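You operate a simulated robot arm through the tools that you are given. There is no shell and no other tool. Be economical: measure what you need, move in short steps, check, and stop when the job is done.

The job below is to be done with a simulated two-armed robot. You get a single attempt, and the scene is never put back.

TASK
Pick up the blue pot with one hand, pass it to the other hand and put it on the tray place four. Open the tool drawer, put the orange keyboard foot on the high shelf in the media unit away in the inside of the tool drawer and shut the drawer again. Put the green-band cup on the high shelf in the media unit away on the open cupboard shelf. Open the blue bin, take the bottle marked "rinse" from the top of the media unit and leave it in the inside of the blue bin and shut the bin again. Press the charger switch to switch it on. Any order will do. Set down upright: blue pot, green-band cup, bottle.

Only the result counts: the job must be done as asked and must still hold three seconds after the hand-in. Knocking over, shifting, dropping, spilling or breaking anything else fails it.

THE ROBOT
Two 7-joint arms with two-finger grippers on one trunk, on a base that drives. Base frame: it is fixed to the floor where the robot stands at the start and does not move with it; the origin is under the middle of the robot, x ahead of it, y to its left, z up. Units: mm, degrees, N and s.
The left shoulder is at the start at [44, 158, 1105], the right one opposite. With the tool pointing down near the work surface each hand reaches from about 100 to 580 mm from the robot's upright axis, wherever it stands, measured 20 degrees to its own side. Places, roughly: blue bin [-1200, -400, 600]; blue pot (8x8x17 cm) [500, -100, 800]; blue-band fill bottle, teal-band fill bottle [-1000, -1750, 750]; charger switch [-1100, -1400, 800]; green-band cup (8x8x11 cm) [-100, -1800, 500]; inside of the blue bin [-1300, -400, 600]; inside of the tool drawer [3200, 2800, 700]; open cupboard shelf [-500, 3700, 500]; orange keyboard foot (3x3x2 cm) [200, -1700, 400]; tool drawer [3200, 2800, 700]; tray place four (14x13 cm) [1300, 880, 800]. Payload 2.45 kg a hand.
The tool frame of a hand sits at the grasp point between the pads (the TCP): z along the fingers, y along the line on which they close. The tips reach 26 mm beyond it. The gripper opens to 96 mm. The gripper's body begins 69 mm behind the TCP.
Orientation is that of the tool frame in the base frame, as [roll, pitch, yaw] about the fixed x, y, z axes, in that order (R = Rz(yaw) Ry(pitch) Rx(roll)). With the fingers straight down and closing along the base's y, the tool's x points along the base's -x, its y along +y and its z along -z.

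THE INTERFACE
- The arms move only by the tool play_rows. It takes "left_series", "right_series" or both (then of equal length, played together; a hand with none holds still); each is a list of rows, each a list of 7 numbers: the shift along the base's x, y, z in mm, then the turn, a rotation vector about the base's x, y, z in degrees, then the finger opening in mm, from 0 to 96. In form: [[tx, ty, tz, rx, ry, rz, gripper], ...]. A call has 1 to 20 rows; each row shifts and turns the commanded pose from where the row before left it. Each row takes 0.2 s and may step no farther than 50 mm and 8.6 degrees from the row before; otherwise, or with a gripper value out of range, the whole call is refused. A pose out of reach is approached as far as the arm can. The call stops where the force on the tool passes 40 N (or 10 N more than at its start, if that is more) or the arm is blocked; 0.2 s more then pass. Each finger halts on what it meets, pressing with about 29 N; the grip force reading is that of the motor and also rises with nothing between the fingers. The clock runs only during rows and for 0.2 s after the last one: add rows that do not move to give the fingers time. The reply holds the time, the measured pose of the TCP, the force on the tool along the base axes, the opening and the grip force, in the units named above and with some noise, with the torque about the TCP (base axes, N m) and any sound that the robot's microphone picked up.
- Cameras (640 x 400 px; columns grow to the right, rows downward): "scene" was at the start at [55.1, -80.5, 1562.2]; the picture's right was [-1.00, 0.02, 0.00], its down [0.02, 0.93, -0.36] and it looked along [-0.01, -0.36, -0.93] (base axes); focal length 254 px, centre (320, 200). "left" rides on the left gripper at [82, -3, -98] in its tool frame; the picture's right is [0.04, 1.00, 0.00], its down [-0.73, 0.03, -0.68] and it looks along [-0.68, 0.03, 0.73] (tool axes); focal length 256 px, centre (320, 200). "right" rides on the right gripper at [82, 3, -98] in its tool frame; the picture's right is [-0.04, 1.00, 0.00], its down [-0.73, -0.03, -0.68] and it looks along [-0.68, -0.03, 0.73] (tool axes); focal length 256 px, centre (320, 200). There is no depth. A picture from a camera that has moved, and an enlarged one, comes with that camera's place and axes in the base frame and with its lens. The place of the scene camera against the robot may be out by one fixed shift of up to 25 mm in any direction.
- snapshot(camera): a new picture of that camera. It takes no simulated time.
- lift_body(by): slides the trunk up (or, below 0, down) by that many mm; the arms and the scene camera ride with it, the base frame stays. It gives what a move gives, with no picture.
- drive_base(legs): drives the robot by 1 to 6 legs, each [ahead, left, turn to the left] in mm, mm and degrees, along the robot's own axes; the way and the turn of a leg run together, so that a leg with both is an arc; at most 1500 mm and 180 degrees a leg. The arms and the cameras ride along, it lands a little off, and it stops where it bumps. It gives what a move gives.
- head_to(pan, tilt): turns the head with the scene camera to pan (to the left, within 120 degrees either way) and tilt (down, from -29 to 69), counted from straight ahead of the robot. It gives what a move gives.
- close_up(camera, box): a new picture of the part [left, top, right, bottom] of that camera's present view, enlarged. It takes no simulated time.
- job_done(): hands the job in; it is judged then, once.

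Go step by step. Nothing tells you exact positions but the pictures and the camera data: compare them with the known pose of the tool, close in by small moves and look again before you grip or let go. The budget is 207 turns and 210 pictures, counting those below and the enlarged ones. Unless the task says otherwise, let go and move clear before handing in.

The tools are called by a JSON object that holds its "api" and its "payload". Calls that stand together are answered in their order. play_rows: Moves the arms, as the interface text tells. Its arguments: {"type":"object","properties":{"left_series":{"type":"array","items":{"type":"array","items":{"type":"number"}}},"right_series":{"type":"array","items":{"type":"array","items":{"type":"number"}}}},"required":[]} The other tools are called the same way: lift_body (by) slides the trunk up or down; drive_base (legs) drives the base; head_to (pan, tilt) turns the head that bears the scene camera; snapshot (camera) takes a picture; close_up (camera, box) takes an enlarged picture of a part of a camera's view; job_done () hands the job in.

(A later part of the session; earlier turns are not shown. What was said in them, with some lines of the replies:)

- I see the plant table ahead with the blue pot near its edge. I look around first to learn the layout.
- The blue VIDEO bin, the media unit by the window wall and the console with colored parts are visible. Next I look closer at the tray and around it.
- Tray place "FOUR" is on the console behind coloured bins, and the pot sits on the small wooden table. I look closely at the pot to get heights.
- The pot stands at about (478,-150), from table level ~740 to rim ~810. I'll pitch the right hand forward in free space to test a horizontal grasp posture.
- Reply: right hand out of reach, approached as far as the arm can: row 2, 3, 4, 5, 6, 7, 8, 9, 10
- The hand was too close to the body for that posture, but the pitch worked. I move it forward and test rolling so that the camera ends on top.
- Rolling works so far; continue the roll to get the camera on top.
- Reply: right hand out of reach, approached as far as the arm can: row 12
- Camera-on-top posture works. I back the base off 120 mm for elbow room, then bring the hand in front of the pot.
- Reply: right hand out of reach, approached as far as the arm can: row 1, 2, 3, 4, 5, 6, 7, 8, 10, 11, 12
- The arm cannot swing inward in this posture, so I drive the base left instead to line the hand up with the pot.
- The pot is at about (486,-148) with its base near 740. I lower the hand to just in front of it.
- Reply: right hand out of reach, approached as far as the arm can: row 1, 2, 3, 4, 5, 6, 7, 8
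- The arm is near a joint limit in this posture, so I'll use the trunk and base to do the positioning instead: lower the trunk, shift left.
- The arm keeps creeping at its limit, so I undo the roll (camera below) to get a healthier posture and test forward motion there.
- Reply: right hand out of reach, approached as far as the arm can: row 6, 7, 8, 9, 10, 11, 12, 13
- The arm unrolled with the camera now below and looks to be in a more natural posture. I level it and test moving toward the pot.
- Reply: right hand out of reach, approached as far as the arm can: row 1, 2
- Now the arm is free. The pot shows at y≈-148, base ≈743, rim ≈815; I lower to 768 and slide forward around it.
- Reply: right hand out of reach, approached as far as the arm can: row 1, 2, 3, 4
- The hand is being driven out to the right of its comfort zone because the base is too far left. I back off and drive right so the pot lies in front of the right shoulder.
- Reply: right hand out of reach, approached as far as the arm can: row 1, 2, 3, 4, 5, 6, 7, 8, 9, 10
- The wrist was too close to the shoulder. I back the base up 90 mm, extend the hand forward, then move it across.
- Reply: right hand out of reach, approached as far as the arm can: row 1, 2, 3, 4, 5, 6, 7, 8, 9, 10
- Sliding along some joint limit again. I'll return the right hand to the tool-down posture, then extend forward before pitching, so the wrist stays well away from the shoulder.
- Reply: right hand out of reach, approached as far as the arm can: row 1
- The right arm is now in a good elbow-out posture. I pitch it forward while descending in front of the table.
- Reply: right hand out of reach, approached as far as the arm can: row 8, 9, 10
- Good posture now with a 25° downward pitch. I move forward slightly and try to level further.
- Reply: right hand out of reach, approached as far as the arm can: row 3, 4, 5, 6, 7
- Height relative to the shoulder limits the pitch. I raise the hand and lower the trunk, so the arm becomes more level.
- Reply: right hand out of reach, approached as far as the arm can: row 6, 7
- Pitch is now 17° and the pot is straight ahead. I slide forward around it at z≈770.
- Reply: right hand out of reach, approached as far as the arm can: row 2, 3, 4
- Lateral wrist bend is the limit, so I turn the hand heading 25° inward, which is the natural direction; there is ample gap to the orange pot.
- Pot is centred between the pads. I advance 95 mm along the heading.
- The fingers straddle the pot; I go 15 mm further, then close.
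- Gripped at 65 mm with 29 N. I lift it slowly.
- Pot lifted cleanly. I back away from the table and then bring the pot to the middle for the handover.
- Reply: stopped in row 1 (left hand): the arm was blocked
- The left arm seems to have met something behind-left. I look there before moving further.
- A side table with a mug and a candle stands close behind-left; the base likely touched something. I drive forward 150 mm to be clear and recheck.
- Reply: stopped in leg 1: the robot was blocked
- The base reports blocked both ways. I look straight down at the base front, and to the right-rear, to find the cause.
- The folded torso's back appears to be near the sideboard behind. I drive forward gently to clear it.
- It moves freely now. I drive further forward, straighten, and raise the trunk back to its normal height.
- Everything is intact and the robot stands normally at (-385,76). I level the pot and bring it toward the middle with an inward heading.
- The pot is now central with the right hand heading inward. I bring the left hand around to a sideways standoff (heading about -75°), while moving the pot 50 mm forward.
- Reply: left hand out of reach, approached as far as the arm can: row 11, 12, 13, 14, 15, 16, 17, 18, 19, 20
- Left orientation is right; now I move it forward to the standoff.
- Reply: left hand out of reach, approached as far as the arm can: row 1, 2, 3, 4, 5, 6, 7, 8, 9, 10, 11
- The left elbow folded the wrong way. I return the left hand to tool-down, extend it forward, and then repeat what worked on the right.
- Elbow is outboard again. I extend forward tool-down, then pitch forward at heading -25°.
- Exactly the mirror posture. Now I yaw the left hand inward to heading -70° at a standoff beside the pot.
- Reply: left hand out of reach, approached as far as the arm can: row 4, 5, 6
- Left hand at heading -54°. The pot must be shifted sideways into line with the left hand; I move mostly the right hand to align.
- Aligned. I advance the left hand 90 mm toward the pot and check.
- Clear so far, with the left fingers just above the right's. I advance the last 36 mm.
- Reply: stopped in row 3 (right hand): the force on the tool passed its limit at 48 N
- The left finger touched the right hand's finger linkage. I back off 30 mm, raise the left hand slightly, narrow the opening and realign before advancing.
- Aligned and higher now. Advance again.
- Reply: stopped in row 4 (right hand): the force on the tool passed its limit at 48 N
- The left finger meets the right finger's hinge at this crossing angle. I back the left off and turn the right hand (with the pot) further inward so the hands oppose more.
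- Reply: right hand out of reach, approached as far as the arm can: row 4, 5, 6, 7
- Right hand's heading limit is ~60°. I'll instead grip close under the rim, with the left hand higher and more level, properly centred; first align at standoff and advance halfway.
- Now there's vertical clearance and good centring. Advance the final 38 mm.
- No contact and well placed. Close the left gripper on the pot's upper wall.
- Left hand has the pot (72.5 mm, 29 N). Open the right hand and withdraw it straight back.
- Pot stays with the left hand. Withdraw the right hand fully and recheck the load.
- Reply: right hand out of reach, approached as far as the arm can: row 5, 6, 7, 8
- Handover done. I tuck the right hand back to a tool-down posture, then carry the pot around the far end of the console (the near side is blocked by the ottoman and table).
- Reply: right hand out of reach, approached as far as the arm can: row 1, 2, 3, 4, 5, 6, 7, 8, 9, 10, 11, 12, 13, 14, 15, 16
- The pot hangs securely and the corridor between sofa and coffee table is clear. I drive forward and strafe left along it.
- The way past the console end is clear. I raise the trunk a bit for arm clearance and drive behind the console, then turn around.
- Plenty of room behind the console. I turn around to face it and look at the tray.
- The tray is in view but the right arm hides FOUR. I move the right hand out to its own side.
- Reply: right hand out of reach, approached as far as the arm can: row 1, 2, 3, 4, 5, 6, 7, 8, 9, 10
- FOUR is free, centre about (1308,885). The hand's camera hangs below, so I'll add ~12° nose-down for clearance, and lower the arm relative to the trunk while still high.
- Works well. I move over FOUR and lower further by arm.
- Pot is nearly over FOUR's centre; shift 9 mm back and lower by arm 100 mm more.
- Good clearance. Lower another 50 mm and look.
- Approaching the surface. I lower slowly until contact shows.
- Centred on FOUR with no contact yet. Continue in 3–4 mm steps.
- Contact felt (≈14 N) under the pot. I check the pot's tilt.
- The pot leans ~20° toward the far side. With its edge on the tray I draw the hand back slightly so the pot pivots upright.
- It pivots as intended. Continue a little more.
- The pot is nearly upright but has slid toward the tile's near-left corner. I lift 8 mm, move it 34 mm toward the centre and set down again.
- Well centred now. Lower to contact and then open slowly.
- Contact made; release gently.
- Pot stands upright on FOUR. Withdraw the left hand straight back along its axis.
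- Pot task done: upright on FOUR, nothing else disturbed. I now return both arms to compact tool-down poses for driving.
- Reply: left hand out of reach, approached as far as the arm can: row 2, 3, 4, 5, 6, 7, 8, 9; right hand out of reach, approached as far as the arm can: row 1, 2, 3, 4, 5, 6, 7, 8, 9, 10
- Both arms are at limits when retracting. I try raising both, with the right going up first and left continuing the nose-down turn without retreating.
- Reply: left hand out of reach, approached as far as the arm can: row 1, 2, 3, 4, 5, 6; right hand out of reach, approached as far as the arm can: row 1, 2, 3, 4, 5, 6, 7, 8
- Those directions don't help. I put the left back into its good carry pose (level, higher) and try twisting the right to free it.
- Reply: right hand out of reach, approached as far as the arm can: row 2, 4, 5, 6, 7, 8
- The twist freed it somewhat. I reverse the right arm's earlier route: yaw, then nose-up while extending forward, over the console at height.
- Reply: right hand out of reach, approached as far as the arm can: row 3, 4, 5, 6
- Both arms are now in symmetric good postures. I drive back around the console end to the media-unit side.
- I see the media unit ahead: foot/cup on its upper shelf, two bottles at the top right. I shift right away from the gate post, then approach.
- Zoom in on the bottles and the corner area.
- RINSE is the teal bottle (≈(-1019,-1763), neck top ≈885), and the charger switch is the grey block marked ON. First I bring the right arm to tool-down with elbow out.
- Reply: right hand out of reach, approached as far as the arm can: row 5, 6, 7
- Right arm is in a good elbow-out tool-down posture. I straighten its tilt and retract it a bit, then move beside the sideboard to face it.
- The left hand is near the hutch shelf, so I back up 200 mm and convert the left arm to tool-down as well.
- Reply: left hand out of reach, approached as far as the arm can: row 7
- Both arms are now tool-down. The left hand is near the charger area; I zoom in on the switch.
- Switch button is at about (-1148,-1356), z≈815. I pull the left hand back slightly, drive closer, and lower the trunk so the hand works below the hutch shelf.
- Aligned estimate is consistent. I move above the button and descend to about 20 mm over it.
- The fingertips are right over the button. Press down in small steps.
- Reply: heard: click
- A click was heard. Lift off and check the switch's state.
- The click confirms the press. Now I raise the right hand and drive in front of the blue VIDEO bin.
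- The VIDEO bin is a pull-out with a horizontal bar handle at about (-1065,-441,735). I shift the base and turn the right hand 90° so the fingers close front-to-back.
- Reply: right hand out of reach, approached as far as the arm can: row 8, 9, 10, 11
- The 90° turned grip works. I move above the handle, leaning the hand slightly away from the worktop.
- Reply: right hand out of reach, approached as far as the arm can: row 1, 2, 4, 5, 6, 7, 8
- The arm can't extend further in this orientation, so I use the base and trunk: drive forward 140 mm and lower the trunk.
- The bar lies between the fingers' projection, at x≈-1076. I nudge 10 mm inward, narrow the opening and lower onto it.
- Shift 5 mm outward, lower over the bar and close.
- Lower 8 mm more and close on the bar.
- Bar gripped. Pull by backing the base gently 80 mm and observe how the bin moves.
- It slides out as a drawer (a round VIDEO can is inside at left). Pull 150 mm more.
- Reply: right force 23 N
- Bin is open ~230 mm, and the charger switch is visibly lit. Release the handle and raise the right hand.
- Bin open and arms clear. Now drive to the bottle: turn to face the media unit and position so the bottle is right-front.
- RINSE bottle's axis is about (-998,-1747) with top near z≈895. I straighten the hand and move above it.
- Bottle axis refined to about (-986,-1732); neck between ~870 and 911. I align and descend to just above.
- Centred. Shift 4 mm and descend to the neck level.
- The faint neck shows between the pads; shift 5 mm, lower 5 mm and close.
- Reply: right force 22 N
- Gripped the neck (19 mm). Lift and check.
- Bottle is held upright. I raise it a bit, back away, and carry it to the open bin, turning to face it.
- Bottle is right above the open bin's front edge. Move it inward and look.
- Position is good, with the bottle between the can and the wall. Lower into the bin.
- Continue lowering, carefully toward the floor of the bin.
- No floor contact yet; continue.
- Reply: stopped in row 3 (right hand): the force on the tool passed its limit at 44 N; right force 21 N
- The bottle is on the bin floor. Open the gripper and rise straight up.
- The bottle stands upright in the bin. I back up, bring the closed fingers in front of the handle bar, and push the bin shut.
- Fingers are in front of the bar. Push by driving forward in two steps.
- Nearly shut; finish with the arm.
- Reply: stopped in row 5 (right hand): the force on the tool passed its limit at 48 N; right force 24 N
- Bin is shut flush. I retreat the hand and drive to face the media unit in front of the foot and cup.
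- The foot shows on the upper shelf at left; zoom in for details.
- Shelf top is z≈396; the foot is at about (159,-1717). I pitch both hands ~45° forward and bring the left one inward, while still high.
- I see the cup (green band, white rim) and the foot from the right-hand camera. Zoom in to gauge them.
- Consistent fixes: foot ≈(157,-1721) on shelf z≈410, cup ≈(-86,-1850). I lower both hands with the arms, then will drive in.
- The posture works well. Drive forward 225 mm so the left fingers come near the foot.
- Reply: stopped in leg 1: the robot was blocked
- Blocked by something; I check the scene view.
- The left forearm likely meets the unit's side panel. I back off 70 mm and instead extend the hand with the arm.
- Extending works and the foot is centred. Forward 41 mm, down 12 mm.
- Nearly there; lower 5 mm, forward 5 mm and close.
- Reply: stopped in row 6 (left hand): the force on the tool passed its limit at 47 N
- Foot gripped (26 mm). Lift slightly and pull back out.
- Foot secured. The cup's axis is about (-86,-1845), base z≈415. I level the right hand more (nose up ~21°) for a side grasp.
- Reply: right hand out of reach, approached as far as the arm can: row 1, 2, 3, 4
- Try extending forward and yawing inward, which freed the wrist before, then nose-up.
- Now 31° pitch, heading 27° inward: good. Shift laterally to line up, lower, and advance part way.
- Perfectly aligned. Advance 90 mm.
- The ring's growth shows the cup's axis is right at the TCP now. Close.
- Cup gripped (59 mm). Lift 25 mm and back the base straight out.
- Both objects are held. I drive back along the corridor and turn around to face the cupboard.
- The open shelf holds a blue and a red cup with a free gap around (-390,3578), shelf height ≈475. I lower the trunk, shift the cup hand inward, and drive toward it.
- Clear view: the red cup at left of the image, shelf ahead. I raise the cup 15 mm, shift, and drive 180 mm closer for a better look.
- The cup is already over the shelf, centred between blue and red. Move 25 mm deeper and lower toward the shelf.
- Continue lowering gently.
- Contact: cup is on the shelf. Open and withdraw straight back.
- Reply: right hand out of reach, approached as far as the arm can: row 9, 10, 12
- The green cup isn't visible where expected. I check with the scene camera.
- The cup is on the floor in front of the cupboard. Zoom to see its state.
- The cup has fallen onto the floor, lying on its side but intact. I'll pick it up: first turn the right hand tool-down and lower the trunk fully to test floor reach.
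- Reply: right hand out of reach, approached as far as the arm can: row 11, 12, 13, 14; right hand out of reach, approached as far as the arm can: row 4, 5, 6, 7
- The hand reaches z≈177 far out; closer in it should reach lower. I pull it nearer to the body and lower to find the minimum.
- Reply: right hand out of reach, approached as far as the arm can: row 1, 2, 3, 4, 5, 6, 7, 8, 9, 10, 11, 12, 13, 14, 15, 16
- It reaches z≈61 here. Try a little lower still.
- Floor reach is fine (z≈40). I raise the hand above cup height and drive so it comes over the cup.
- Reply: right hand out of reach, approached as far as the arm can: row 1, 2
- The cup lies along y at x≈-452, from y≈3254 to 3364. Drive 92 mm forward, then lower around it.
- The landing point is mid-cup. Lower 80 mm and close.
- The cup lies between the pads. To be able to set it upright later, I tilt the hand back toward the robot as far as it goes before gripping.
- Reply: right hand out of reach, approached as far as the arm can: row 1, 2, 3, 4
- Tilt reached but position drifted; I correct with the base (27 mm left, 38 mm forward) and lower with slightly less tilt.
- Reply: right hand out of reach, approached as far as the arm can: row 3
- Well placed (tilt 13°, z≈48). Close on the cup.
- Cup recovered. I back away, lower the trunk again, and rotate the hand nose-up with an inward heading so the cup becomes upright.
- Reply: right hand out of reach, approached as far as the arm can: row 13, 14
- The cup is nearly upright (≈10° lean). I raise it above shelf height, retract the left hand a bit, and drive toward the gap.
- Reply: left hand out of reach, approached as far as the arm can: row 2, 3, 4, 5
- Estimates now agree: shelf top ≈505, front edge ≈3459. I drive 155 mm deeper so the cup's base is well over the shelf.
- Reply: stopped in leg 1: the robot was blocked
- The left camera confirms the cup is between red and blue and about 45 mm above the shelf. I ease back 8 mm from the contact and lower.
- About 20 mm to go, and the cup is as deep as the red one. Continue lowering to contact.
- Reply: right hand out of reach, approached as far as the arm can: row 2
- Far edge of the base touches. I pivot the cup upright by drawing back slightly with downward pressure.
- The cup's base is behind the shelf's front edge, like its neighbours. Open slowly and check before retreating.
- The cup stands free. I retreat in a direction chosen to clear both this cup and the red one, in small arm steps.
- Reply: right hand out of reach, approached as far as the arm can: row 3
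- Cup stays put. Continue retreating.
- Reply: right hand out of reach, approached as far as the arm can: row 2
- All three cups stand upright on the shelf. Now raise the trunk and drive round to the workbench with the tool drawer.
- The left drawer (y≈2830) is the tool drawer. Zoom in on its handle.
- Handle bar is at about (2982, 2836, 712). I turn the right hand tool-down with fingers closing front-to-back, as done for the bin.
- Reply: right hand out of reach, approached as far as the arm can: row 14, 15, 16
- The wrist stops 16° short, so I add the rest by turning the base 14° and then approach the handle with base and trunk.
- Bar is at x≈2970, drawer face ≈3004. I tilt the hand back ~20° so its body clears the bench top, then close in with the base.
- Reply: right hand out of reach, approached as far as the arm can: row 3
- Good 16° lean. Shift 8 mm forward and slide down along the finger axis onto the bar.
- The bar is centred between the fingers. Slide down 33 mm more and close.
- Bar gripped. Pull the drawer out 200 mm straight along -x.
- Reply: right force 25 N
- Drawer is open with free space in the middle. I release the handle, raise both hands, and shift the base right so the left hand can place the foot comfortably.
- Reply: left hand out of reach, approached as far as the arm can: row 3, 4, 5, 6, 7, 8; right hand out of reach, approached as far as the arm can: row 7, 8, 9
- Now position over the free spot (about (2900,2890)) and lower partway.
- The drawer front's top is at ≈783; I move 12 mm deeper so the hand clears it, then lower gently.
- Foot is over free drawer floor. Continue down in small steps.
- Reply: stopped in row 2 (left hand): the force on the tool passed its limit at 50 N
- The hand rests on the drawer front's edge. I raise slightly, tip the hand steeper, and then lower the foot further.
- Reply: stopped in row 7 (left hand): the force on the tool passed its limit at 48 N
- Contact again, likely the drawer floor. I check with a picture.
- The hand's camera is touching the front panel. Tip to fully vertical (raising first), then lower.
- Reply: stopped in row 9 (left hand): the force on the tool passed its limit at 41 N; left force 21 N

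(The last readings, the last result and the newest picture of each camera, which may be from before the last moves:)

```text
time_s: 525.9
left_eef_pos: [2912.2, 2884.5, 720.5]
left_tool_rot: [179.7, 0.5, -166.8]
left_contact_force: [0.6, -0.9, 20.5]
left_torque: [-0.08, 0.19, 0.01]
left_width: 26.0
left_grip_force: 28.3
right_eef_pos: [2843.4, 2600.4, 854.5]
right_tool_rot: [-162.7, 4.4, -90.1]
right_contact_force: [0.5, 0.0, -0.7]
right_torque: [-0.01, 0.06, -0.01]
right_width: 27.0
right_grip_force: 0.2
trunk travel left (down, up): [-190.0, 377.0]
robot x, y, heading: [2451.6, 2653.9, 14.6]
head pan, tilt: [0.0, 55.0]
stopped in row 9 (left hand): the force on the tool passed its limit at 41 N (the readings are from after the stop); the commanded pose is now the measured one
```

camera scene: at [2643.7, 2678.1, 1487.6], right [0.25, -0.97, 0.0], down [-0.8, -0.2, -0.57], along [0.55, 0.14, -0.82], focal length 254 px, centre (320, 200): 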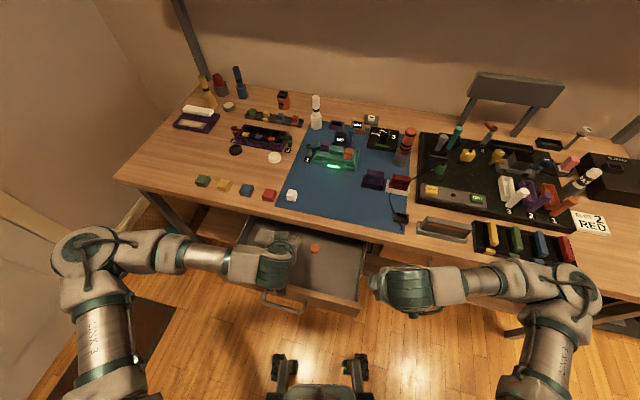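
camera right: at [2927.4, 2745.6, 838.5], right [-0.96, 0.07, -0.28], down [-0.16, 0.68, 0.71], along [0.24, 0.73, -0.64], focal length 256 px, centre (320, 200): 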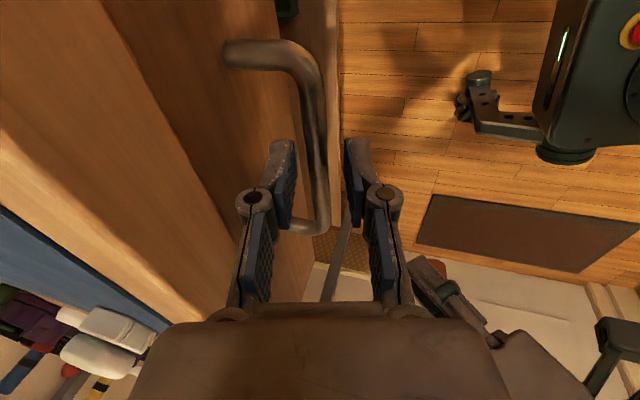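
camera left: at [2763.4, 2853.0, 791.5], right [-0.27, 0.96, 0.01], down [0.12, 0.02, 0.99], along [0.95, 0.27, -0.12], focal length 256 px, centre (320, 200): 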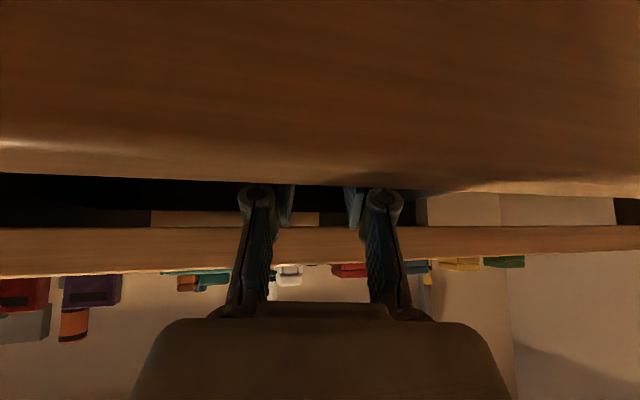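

The foot itself is now touching the drawer floor. Release it and rise.

{"api": "play_rows", "payload": {"left_series": [[0, 0, 1, 0, 0, 0, 20], [0, 0, 0, 0, 0, 0, 30], [0, 0, 0, 0, 0, 0, 45], [0, 0, 0, 0, 0, 0, 50], [0, 0, 10, 0, 0, 0, 50], [0, 0, 20, 0, 0, 0, 50], [0, 0, 25, 0, 0, 0, 50], [0, 0, 25, 0, 0, 0, 50], [0, 0, 25, 0, 0, 0, 50], [0, 20, 25, 0, 0, 0, 50], [-10, 20, 10, 0, 0, 0, 50], [-10, 20, 0, 0, 0, 0, 50]]}}

{"api": "close_up", "payload": {"camera": "scene", "box": [210, 200, 390, 320]}}

```text
time_s: 528.5
left_eef_pos: [2890.2, 2949.2, 859.7]
left_tool_rot: [179.5, 0.3, -166.8]
left_contact_force: [0.0, 0.2, -0.1]
left_torque: [-0.03, 0.02, -0.01]
left_width: 49.8
left_grip_force: 0.1
right_eef_pos: [2844.6, 2600.4, 854.2]
right_tool_rot: [-162.7, 4.3, -90.1]
right_contact_force: [0.0, 0.6, 1.1]
right_torque: [0.01, 0.03, 0.01]
right_width: 26.9
right_grip_force: 0.1
trunk travel left (down, up): [-190.0, 377.0]
robot x, y, heading: [2453.6, 2655.7, 14.6]
head pan, tilt: [0.0, 55.0]
```

```text
3.33 times, centred on (300, 260) of scene
camera zoom: at [2644.2, 2682.3, 1487.5], right [0.25, -0.97, 0.0], down [-0.8, -0.21, -0.57], along [0.55, 0.14, -0.82], focal length 846 px, centre (387, 0)
```

zoom: 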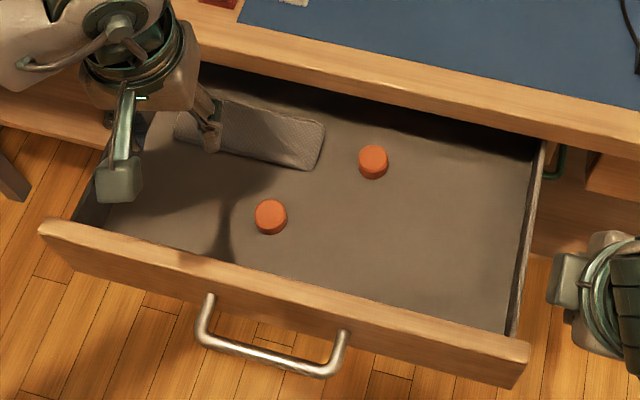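

The foot is in the drawer. I back off, bring the closed left fingers in front of the handle bar, and prepare to push it shut.

{"api": "drive_base", "payload": {"legs": [[-160, 41, 0]]}}

{"api": "play_rows", "payload": {"left_series": [[0, -16, 0, 0, 0, 0, 20], [0, -16, 0, 0, 0, 0, 0], [0, -16, 0, 0, 0, 0, 0], [0, -16, 0, 0, 0, 0, 0], [0, -16, -10, 0, 0, 0, 0], [0, -16, -20, 0, 0, 0, 0], [0, -15, -25, 0, 0, 0, 0], [0, 0, -25, 0, 0, 0, 0], [0, 0, -25, 0, 0, 0, 0], [0, 0, -25, 0, 0, 0, 0], [0, 0, -10, 0, 0, 0, 0], [0, 0, 0, 0, 0, 0, 0]]}}

{"api": "snapshot", "payload": {"camera": "scene"}}

```text
time_s: 530.0
left_eef_pos: [2723.7, 2947.4, 860.1]
left_tool_rot: [179.4, 0.4, -166.6]
left_contact_force: [0.0, 0.2, -0.3]
left_torque: [0.03, 0.0, -0.01]
left_width: 50.0
left_grip_force: 0.1
right_eef_pos: [2679.0, 2598.5, 854.6]
right_tool_rot: [-162.6, 4.5, -90.1]
right_contact_force: [0.0, -0.1, 0.2]
right_torque: [0.0, 0.0, -0.01]
right_width: 26.9
right_grip_force: 0.1
trunk travel left (down, up): [-190.0, 377.0]
robot x, y, heading: [2289.7, 2654.0, 14.7]
head pan, tilt: [0.0, 55.0]
```

```text
time_s: 532.6
left_eef_pos: [2721.5, 2835.9, 721.3]
left_tool_rot: [179.6, 0.6, -166.6]
left_contact_force: [-0.2, -0.1, 0.5]
left_torque: [0.03, 0.01, 0.01]
left_width: 0.0
left_grip_force: 27.9
right_eef_pos: [2677.4, 2601.2, 856.8]
right_tool_rot: [-162.7, 4.4, -90.7]
right_contact_force: [-0.5, 0.5, 0.2]
right_torque: [-0.02, 0.01, 0.02]
right_width: 26.9
right_grip_force: 0.1
trunk travel left (down, up): [-190.0, 377.0]
robot x, y, heading: [2291.6, 2651.5, 14.5]
head pan, tilt: [0.0, 55.0]
```

```text
4 pictures are left
camera scene: at [2478.7, 2680.7, 1487.5], right [0.25, -0.97, 0.0], down [-0.8, -0.21, -0.57], along [0.55, 0.14, -0.82], focal length 254 px, centre (320, 200)
```

scene: 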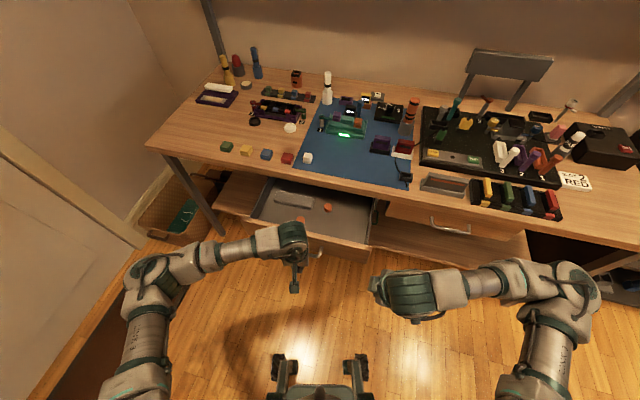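

The left fingers are in front of the bar. Push the drawer by driving +x 212 mm.

{"api": "drive_base", "payload": {"legs": [[206, -53, 0]]}}

{"api": "play_rows", "payload": {"left_series": [[6, 0, 0, 0, 0, 0, 0], [6, 0, 0, 0, 0, 0, 0], [6, 0, 0, 0, 0, 0, 0], [6, 0, 0, 0, 0, 0, 0], [0, 0, 0, 0, 0, 0, 0]]}}

```text
time_s: 534.2
left_eef_pos: [2929.7, 2834.3, 720.5]
left_tool_rot: [179.6, 0.6, -166.8]
left_contact_force: [0.3, 0.5, -0.4]
left_torque: [0.0, 0.04, 0.0]
left_width: 0.0
left_grip_force: 28.8
right_eef_pos: [2886.4, 2601.4, 856.5]
right_tool_rot: [-162.7, 4.4, -90.8]
right_contact_force: [0.3, -0.1, 0.3]
right_torque: [-0.03, 0.02, 0.0]
right_width: 27.1
right_grip_force: 0.0
trunk travel left (down, up): [-190.0, 377.0]
robot x, y, heading: [2495.2, 2651.7, 14.7]
head pan, tilt: [0.0, 55.0]
```

```text
time_s: 535.2
left_eef_pos: [2942.8, 2835.0, 723.0]
left_tool_rot: [179.4, 0.2, -167.4]
left_contact_force: [-19.9, 5.9, 7.1]
left_torque: [-0.46, -1.9, 0.08]
left_width: 0.0
left_grip_force: 28.4
right_eef_pos: [2885.4, 2601.8, 860.1]
right_tool_rot: [-162.5, 4.4, -91.7]
right_contact_force: [0.4, 0.4, 0.5]
right_torque: [-0.01, 0.06, 0.02]
right_width: 27.0
right_grip_force: 0.0
trunk travel left (down, up): [-190.0, 377.0]
robot x, y, heading: [2495.4, 2653.5, 14.4]
head pan, tilt: [0.0, 55.0]
stopped in row 4 (left hand): the force on the tool passed its limit at 50 N (the readings are from after the stop); the commanded pose is now the measured one
```

The hand body met the bench edge. I back off slightly, lean the hand back 20°, and push again with the fingertips.

{"api": "play_rows", "payload": {"left_series": [[-10, 0, 0, 0, 0, 0, 0], [-5, 0, 0, 1.6, -6.8, 0, 0], [-5, 0, 0, 1.6, -6.8, 0, 0], [0, 0, 0, 1.6, -6.8, 0, 0], [6, 0, 0, 0, 0, 0, 0], [6, 0, 0, 0, 0, 0, 0], [6, 0, 0, 0, 0, 0, 0], [6, 0, 0, 0, 0, 0, 0], [6, 0, 0, 0, 0, 0, 0], [6, 0, 0, 0, 0, 0, 0], [0, 0, 0, 0, 0, 0, 0]]}}

{"api": "close_up", "payload": {"camera": "scene", "box": [220, 190, 400, 310]}}

```text
time_s: 537.4
left_eef_pos: [2950.1, 2833.6, 720.6]
left_tool_rot: [179.0, 20.5, -167.7]
left_contact_force: [-12.4, 1.7, 2.0]
left_torque: [-0.03, -0.1, -0.11]
left_width: 0.0
left_grip_force: 29.0
right_eef_pos: [2886.0, 2600.7, 859.9]
right_tool_rot: [-162.5, 4.5, -92.2]
right_contact_force: [0.4, -0.2, -0.1]
right_torque: [-0.01, 0.01, 0.0]
right_width: 27.0
right_grip_force: 0.1
trunk travel left (down, up): [-190.0, 377.0]
robot x, y, heading: [2494.4, 2656.9, 14.3]
head pan, tilt: [0.0, 55.0]
stopped in row 10 (left hand): the force on the tool passed its limit at 47 N (the readings are from after the stop); the commanded pose is now the measured one
```

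```text
3.33 times, centred on (310, 250) of scene
camera zoom: at [2686.4, 2683.3, 1487.3], right [0.25, -0.97, 0.0], down [-0.8, -0.21, -0.57], along [0.55, 0.14, -0.82], focal length 846 px, centre (353, 33)
```

zoom: 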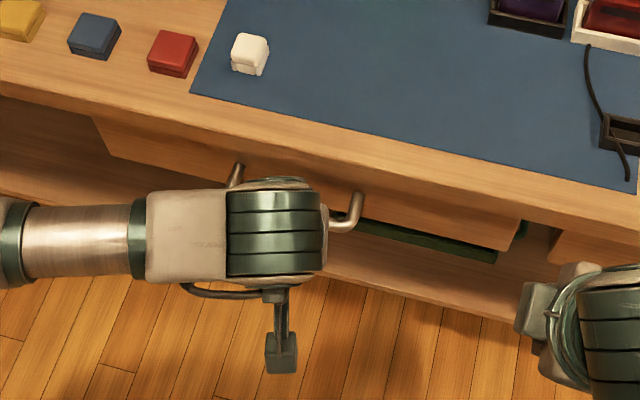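

The drawer hit its closed stop. Retreat the hand and verify.

{"api": "play_rows", "payload": {"left_series": [[-6, 0, 0, 0, 0, 0, 0], [-12, 0, 0, 0, 0, 0, 0], [-15, 0, 0, 0, 0, 0, 0], [-15, 0, 0, 0, 0, 0, 0], [-15, 0, 5, 0, 0, 0, 20], [-10, 0, 10, 0, 0, 0, 20]]}}

{"api": "drive_base", "payload": {"legs": [[-250, 60, 0]]}}

{"api": "close_up", "payload": {"camera": "scene", "box": [230, 120, 410, 260]}}

```text
time_s: 538.8
left_eef_pos: [2876.7, 2831.6, 737.3]
left_tool_rot: [179.1, 20.8, -167.6]
left_contact_force: [-0.1, -0.4, -0.4]
left_torque: [-0.02, -0.02, 0.0]
left_width: 19.9
left_grip_force: 0.0
right_eef_pos: [2884.3, 2599.5, 861.4]
right_tool_rot: [-162.6, 4.5, -92.3]
right_contact_force: [0.4, -0.4, 0.9]
right_torque: [0.03, 0.02, 0.0]
right_width: 26.9
right_grip_force: 0.0
trunk travel left (down, up): [-190.0, 377.0]
robot x, y, heading: [2491.3, 2654.6, 14.5]
head pan, tilt: [0.0, 55.0]
```

```text
time_s: 540.7
left_eef_pos: [2619.1, 2820.8, 739.4]
left_tool_rot: [178.9, 20.9, -168.0]
left_contact_force: [-0.4, 0.7, 0.8]
left_torque: [0.02, -0.01, 0.02]
left_width: 19.8
left_grip_force: 0.1
right_eef_pos: [2626.3, 2589.2, 861.5]
right_tool_rot: [-162.5, 4.7, -92.7]
right_contact_force: [0.1, -0.7, 1.1]
right_torque: [-0.02, -0.02, 0.01]
right_width: 26.9
right_grip_force: 0.2
trunk travel left (down, up): [-190.0, 377.0]
robot x, y, heading: [2238.5, 2652.6, 14.2]
head pan, tilt: [0.0, 55.0]
```

```text
2.86 times, centred on (320, 190) of scene
camera zoom: at [2428.3, 2672.0, 1487.6], right [0.24, -0.97, 0.0], down [-0.8, -0.2, -0.57], along [0.55, 0.14, -0.82], focal length 725 px, centre (320, 229)
```

zoom: 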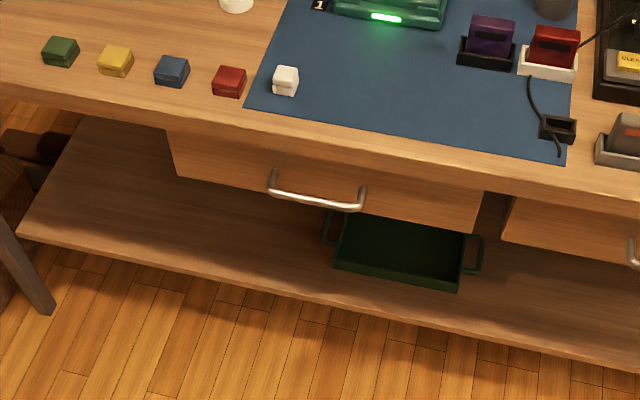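

The tool drawer is flush with its neighbour, both hands are empty and clear, and every item has been done, so I hand in.

{"api": "job_done", "payload": {}}

```text
The job is handed in.
```

All five parts of the job are done and handed in, but I dropped the green-band cup once before getting it onto the shelf.

- **Blue pot:** passed from the right hand to the left and standing upright on tray place four.
- **Orange keyboard foot:** in the tool drawer, and the drawer is shut. There was already another orange foot in there.
- **Green-band cup:** upright on the open cupboard shelf between the red and blue cups. On the first try it fell to the floor and landed on its side. It looked intact, so I picked it up and placed it again.
- **"Rinse" bottle:** upright in the blue bin, and the bin is shut.
- **Charger switch:** pressed; I heard a click and it lit up.

While reversing early on, the robot also bumped something behind it, probably the cabinet with the bins. I saw nothing shifted in the pictures afterwards.
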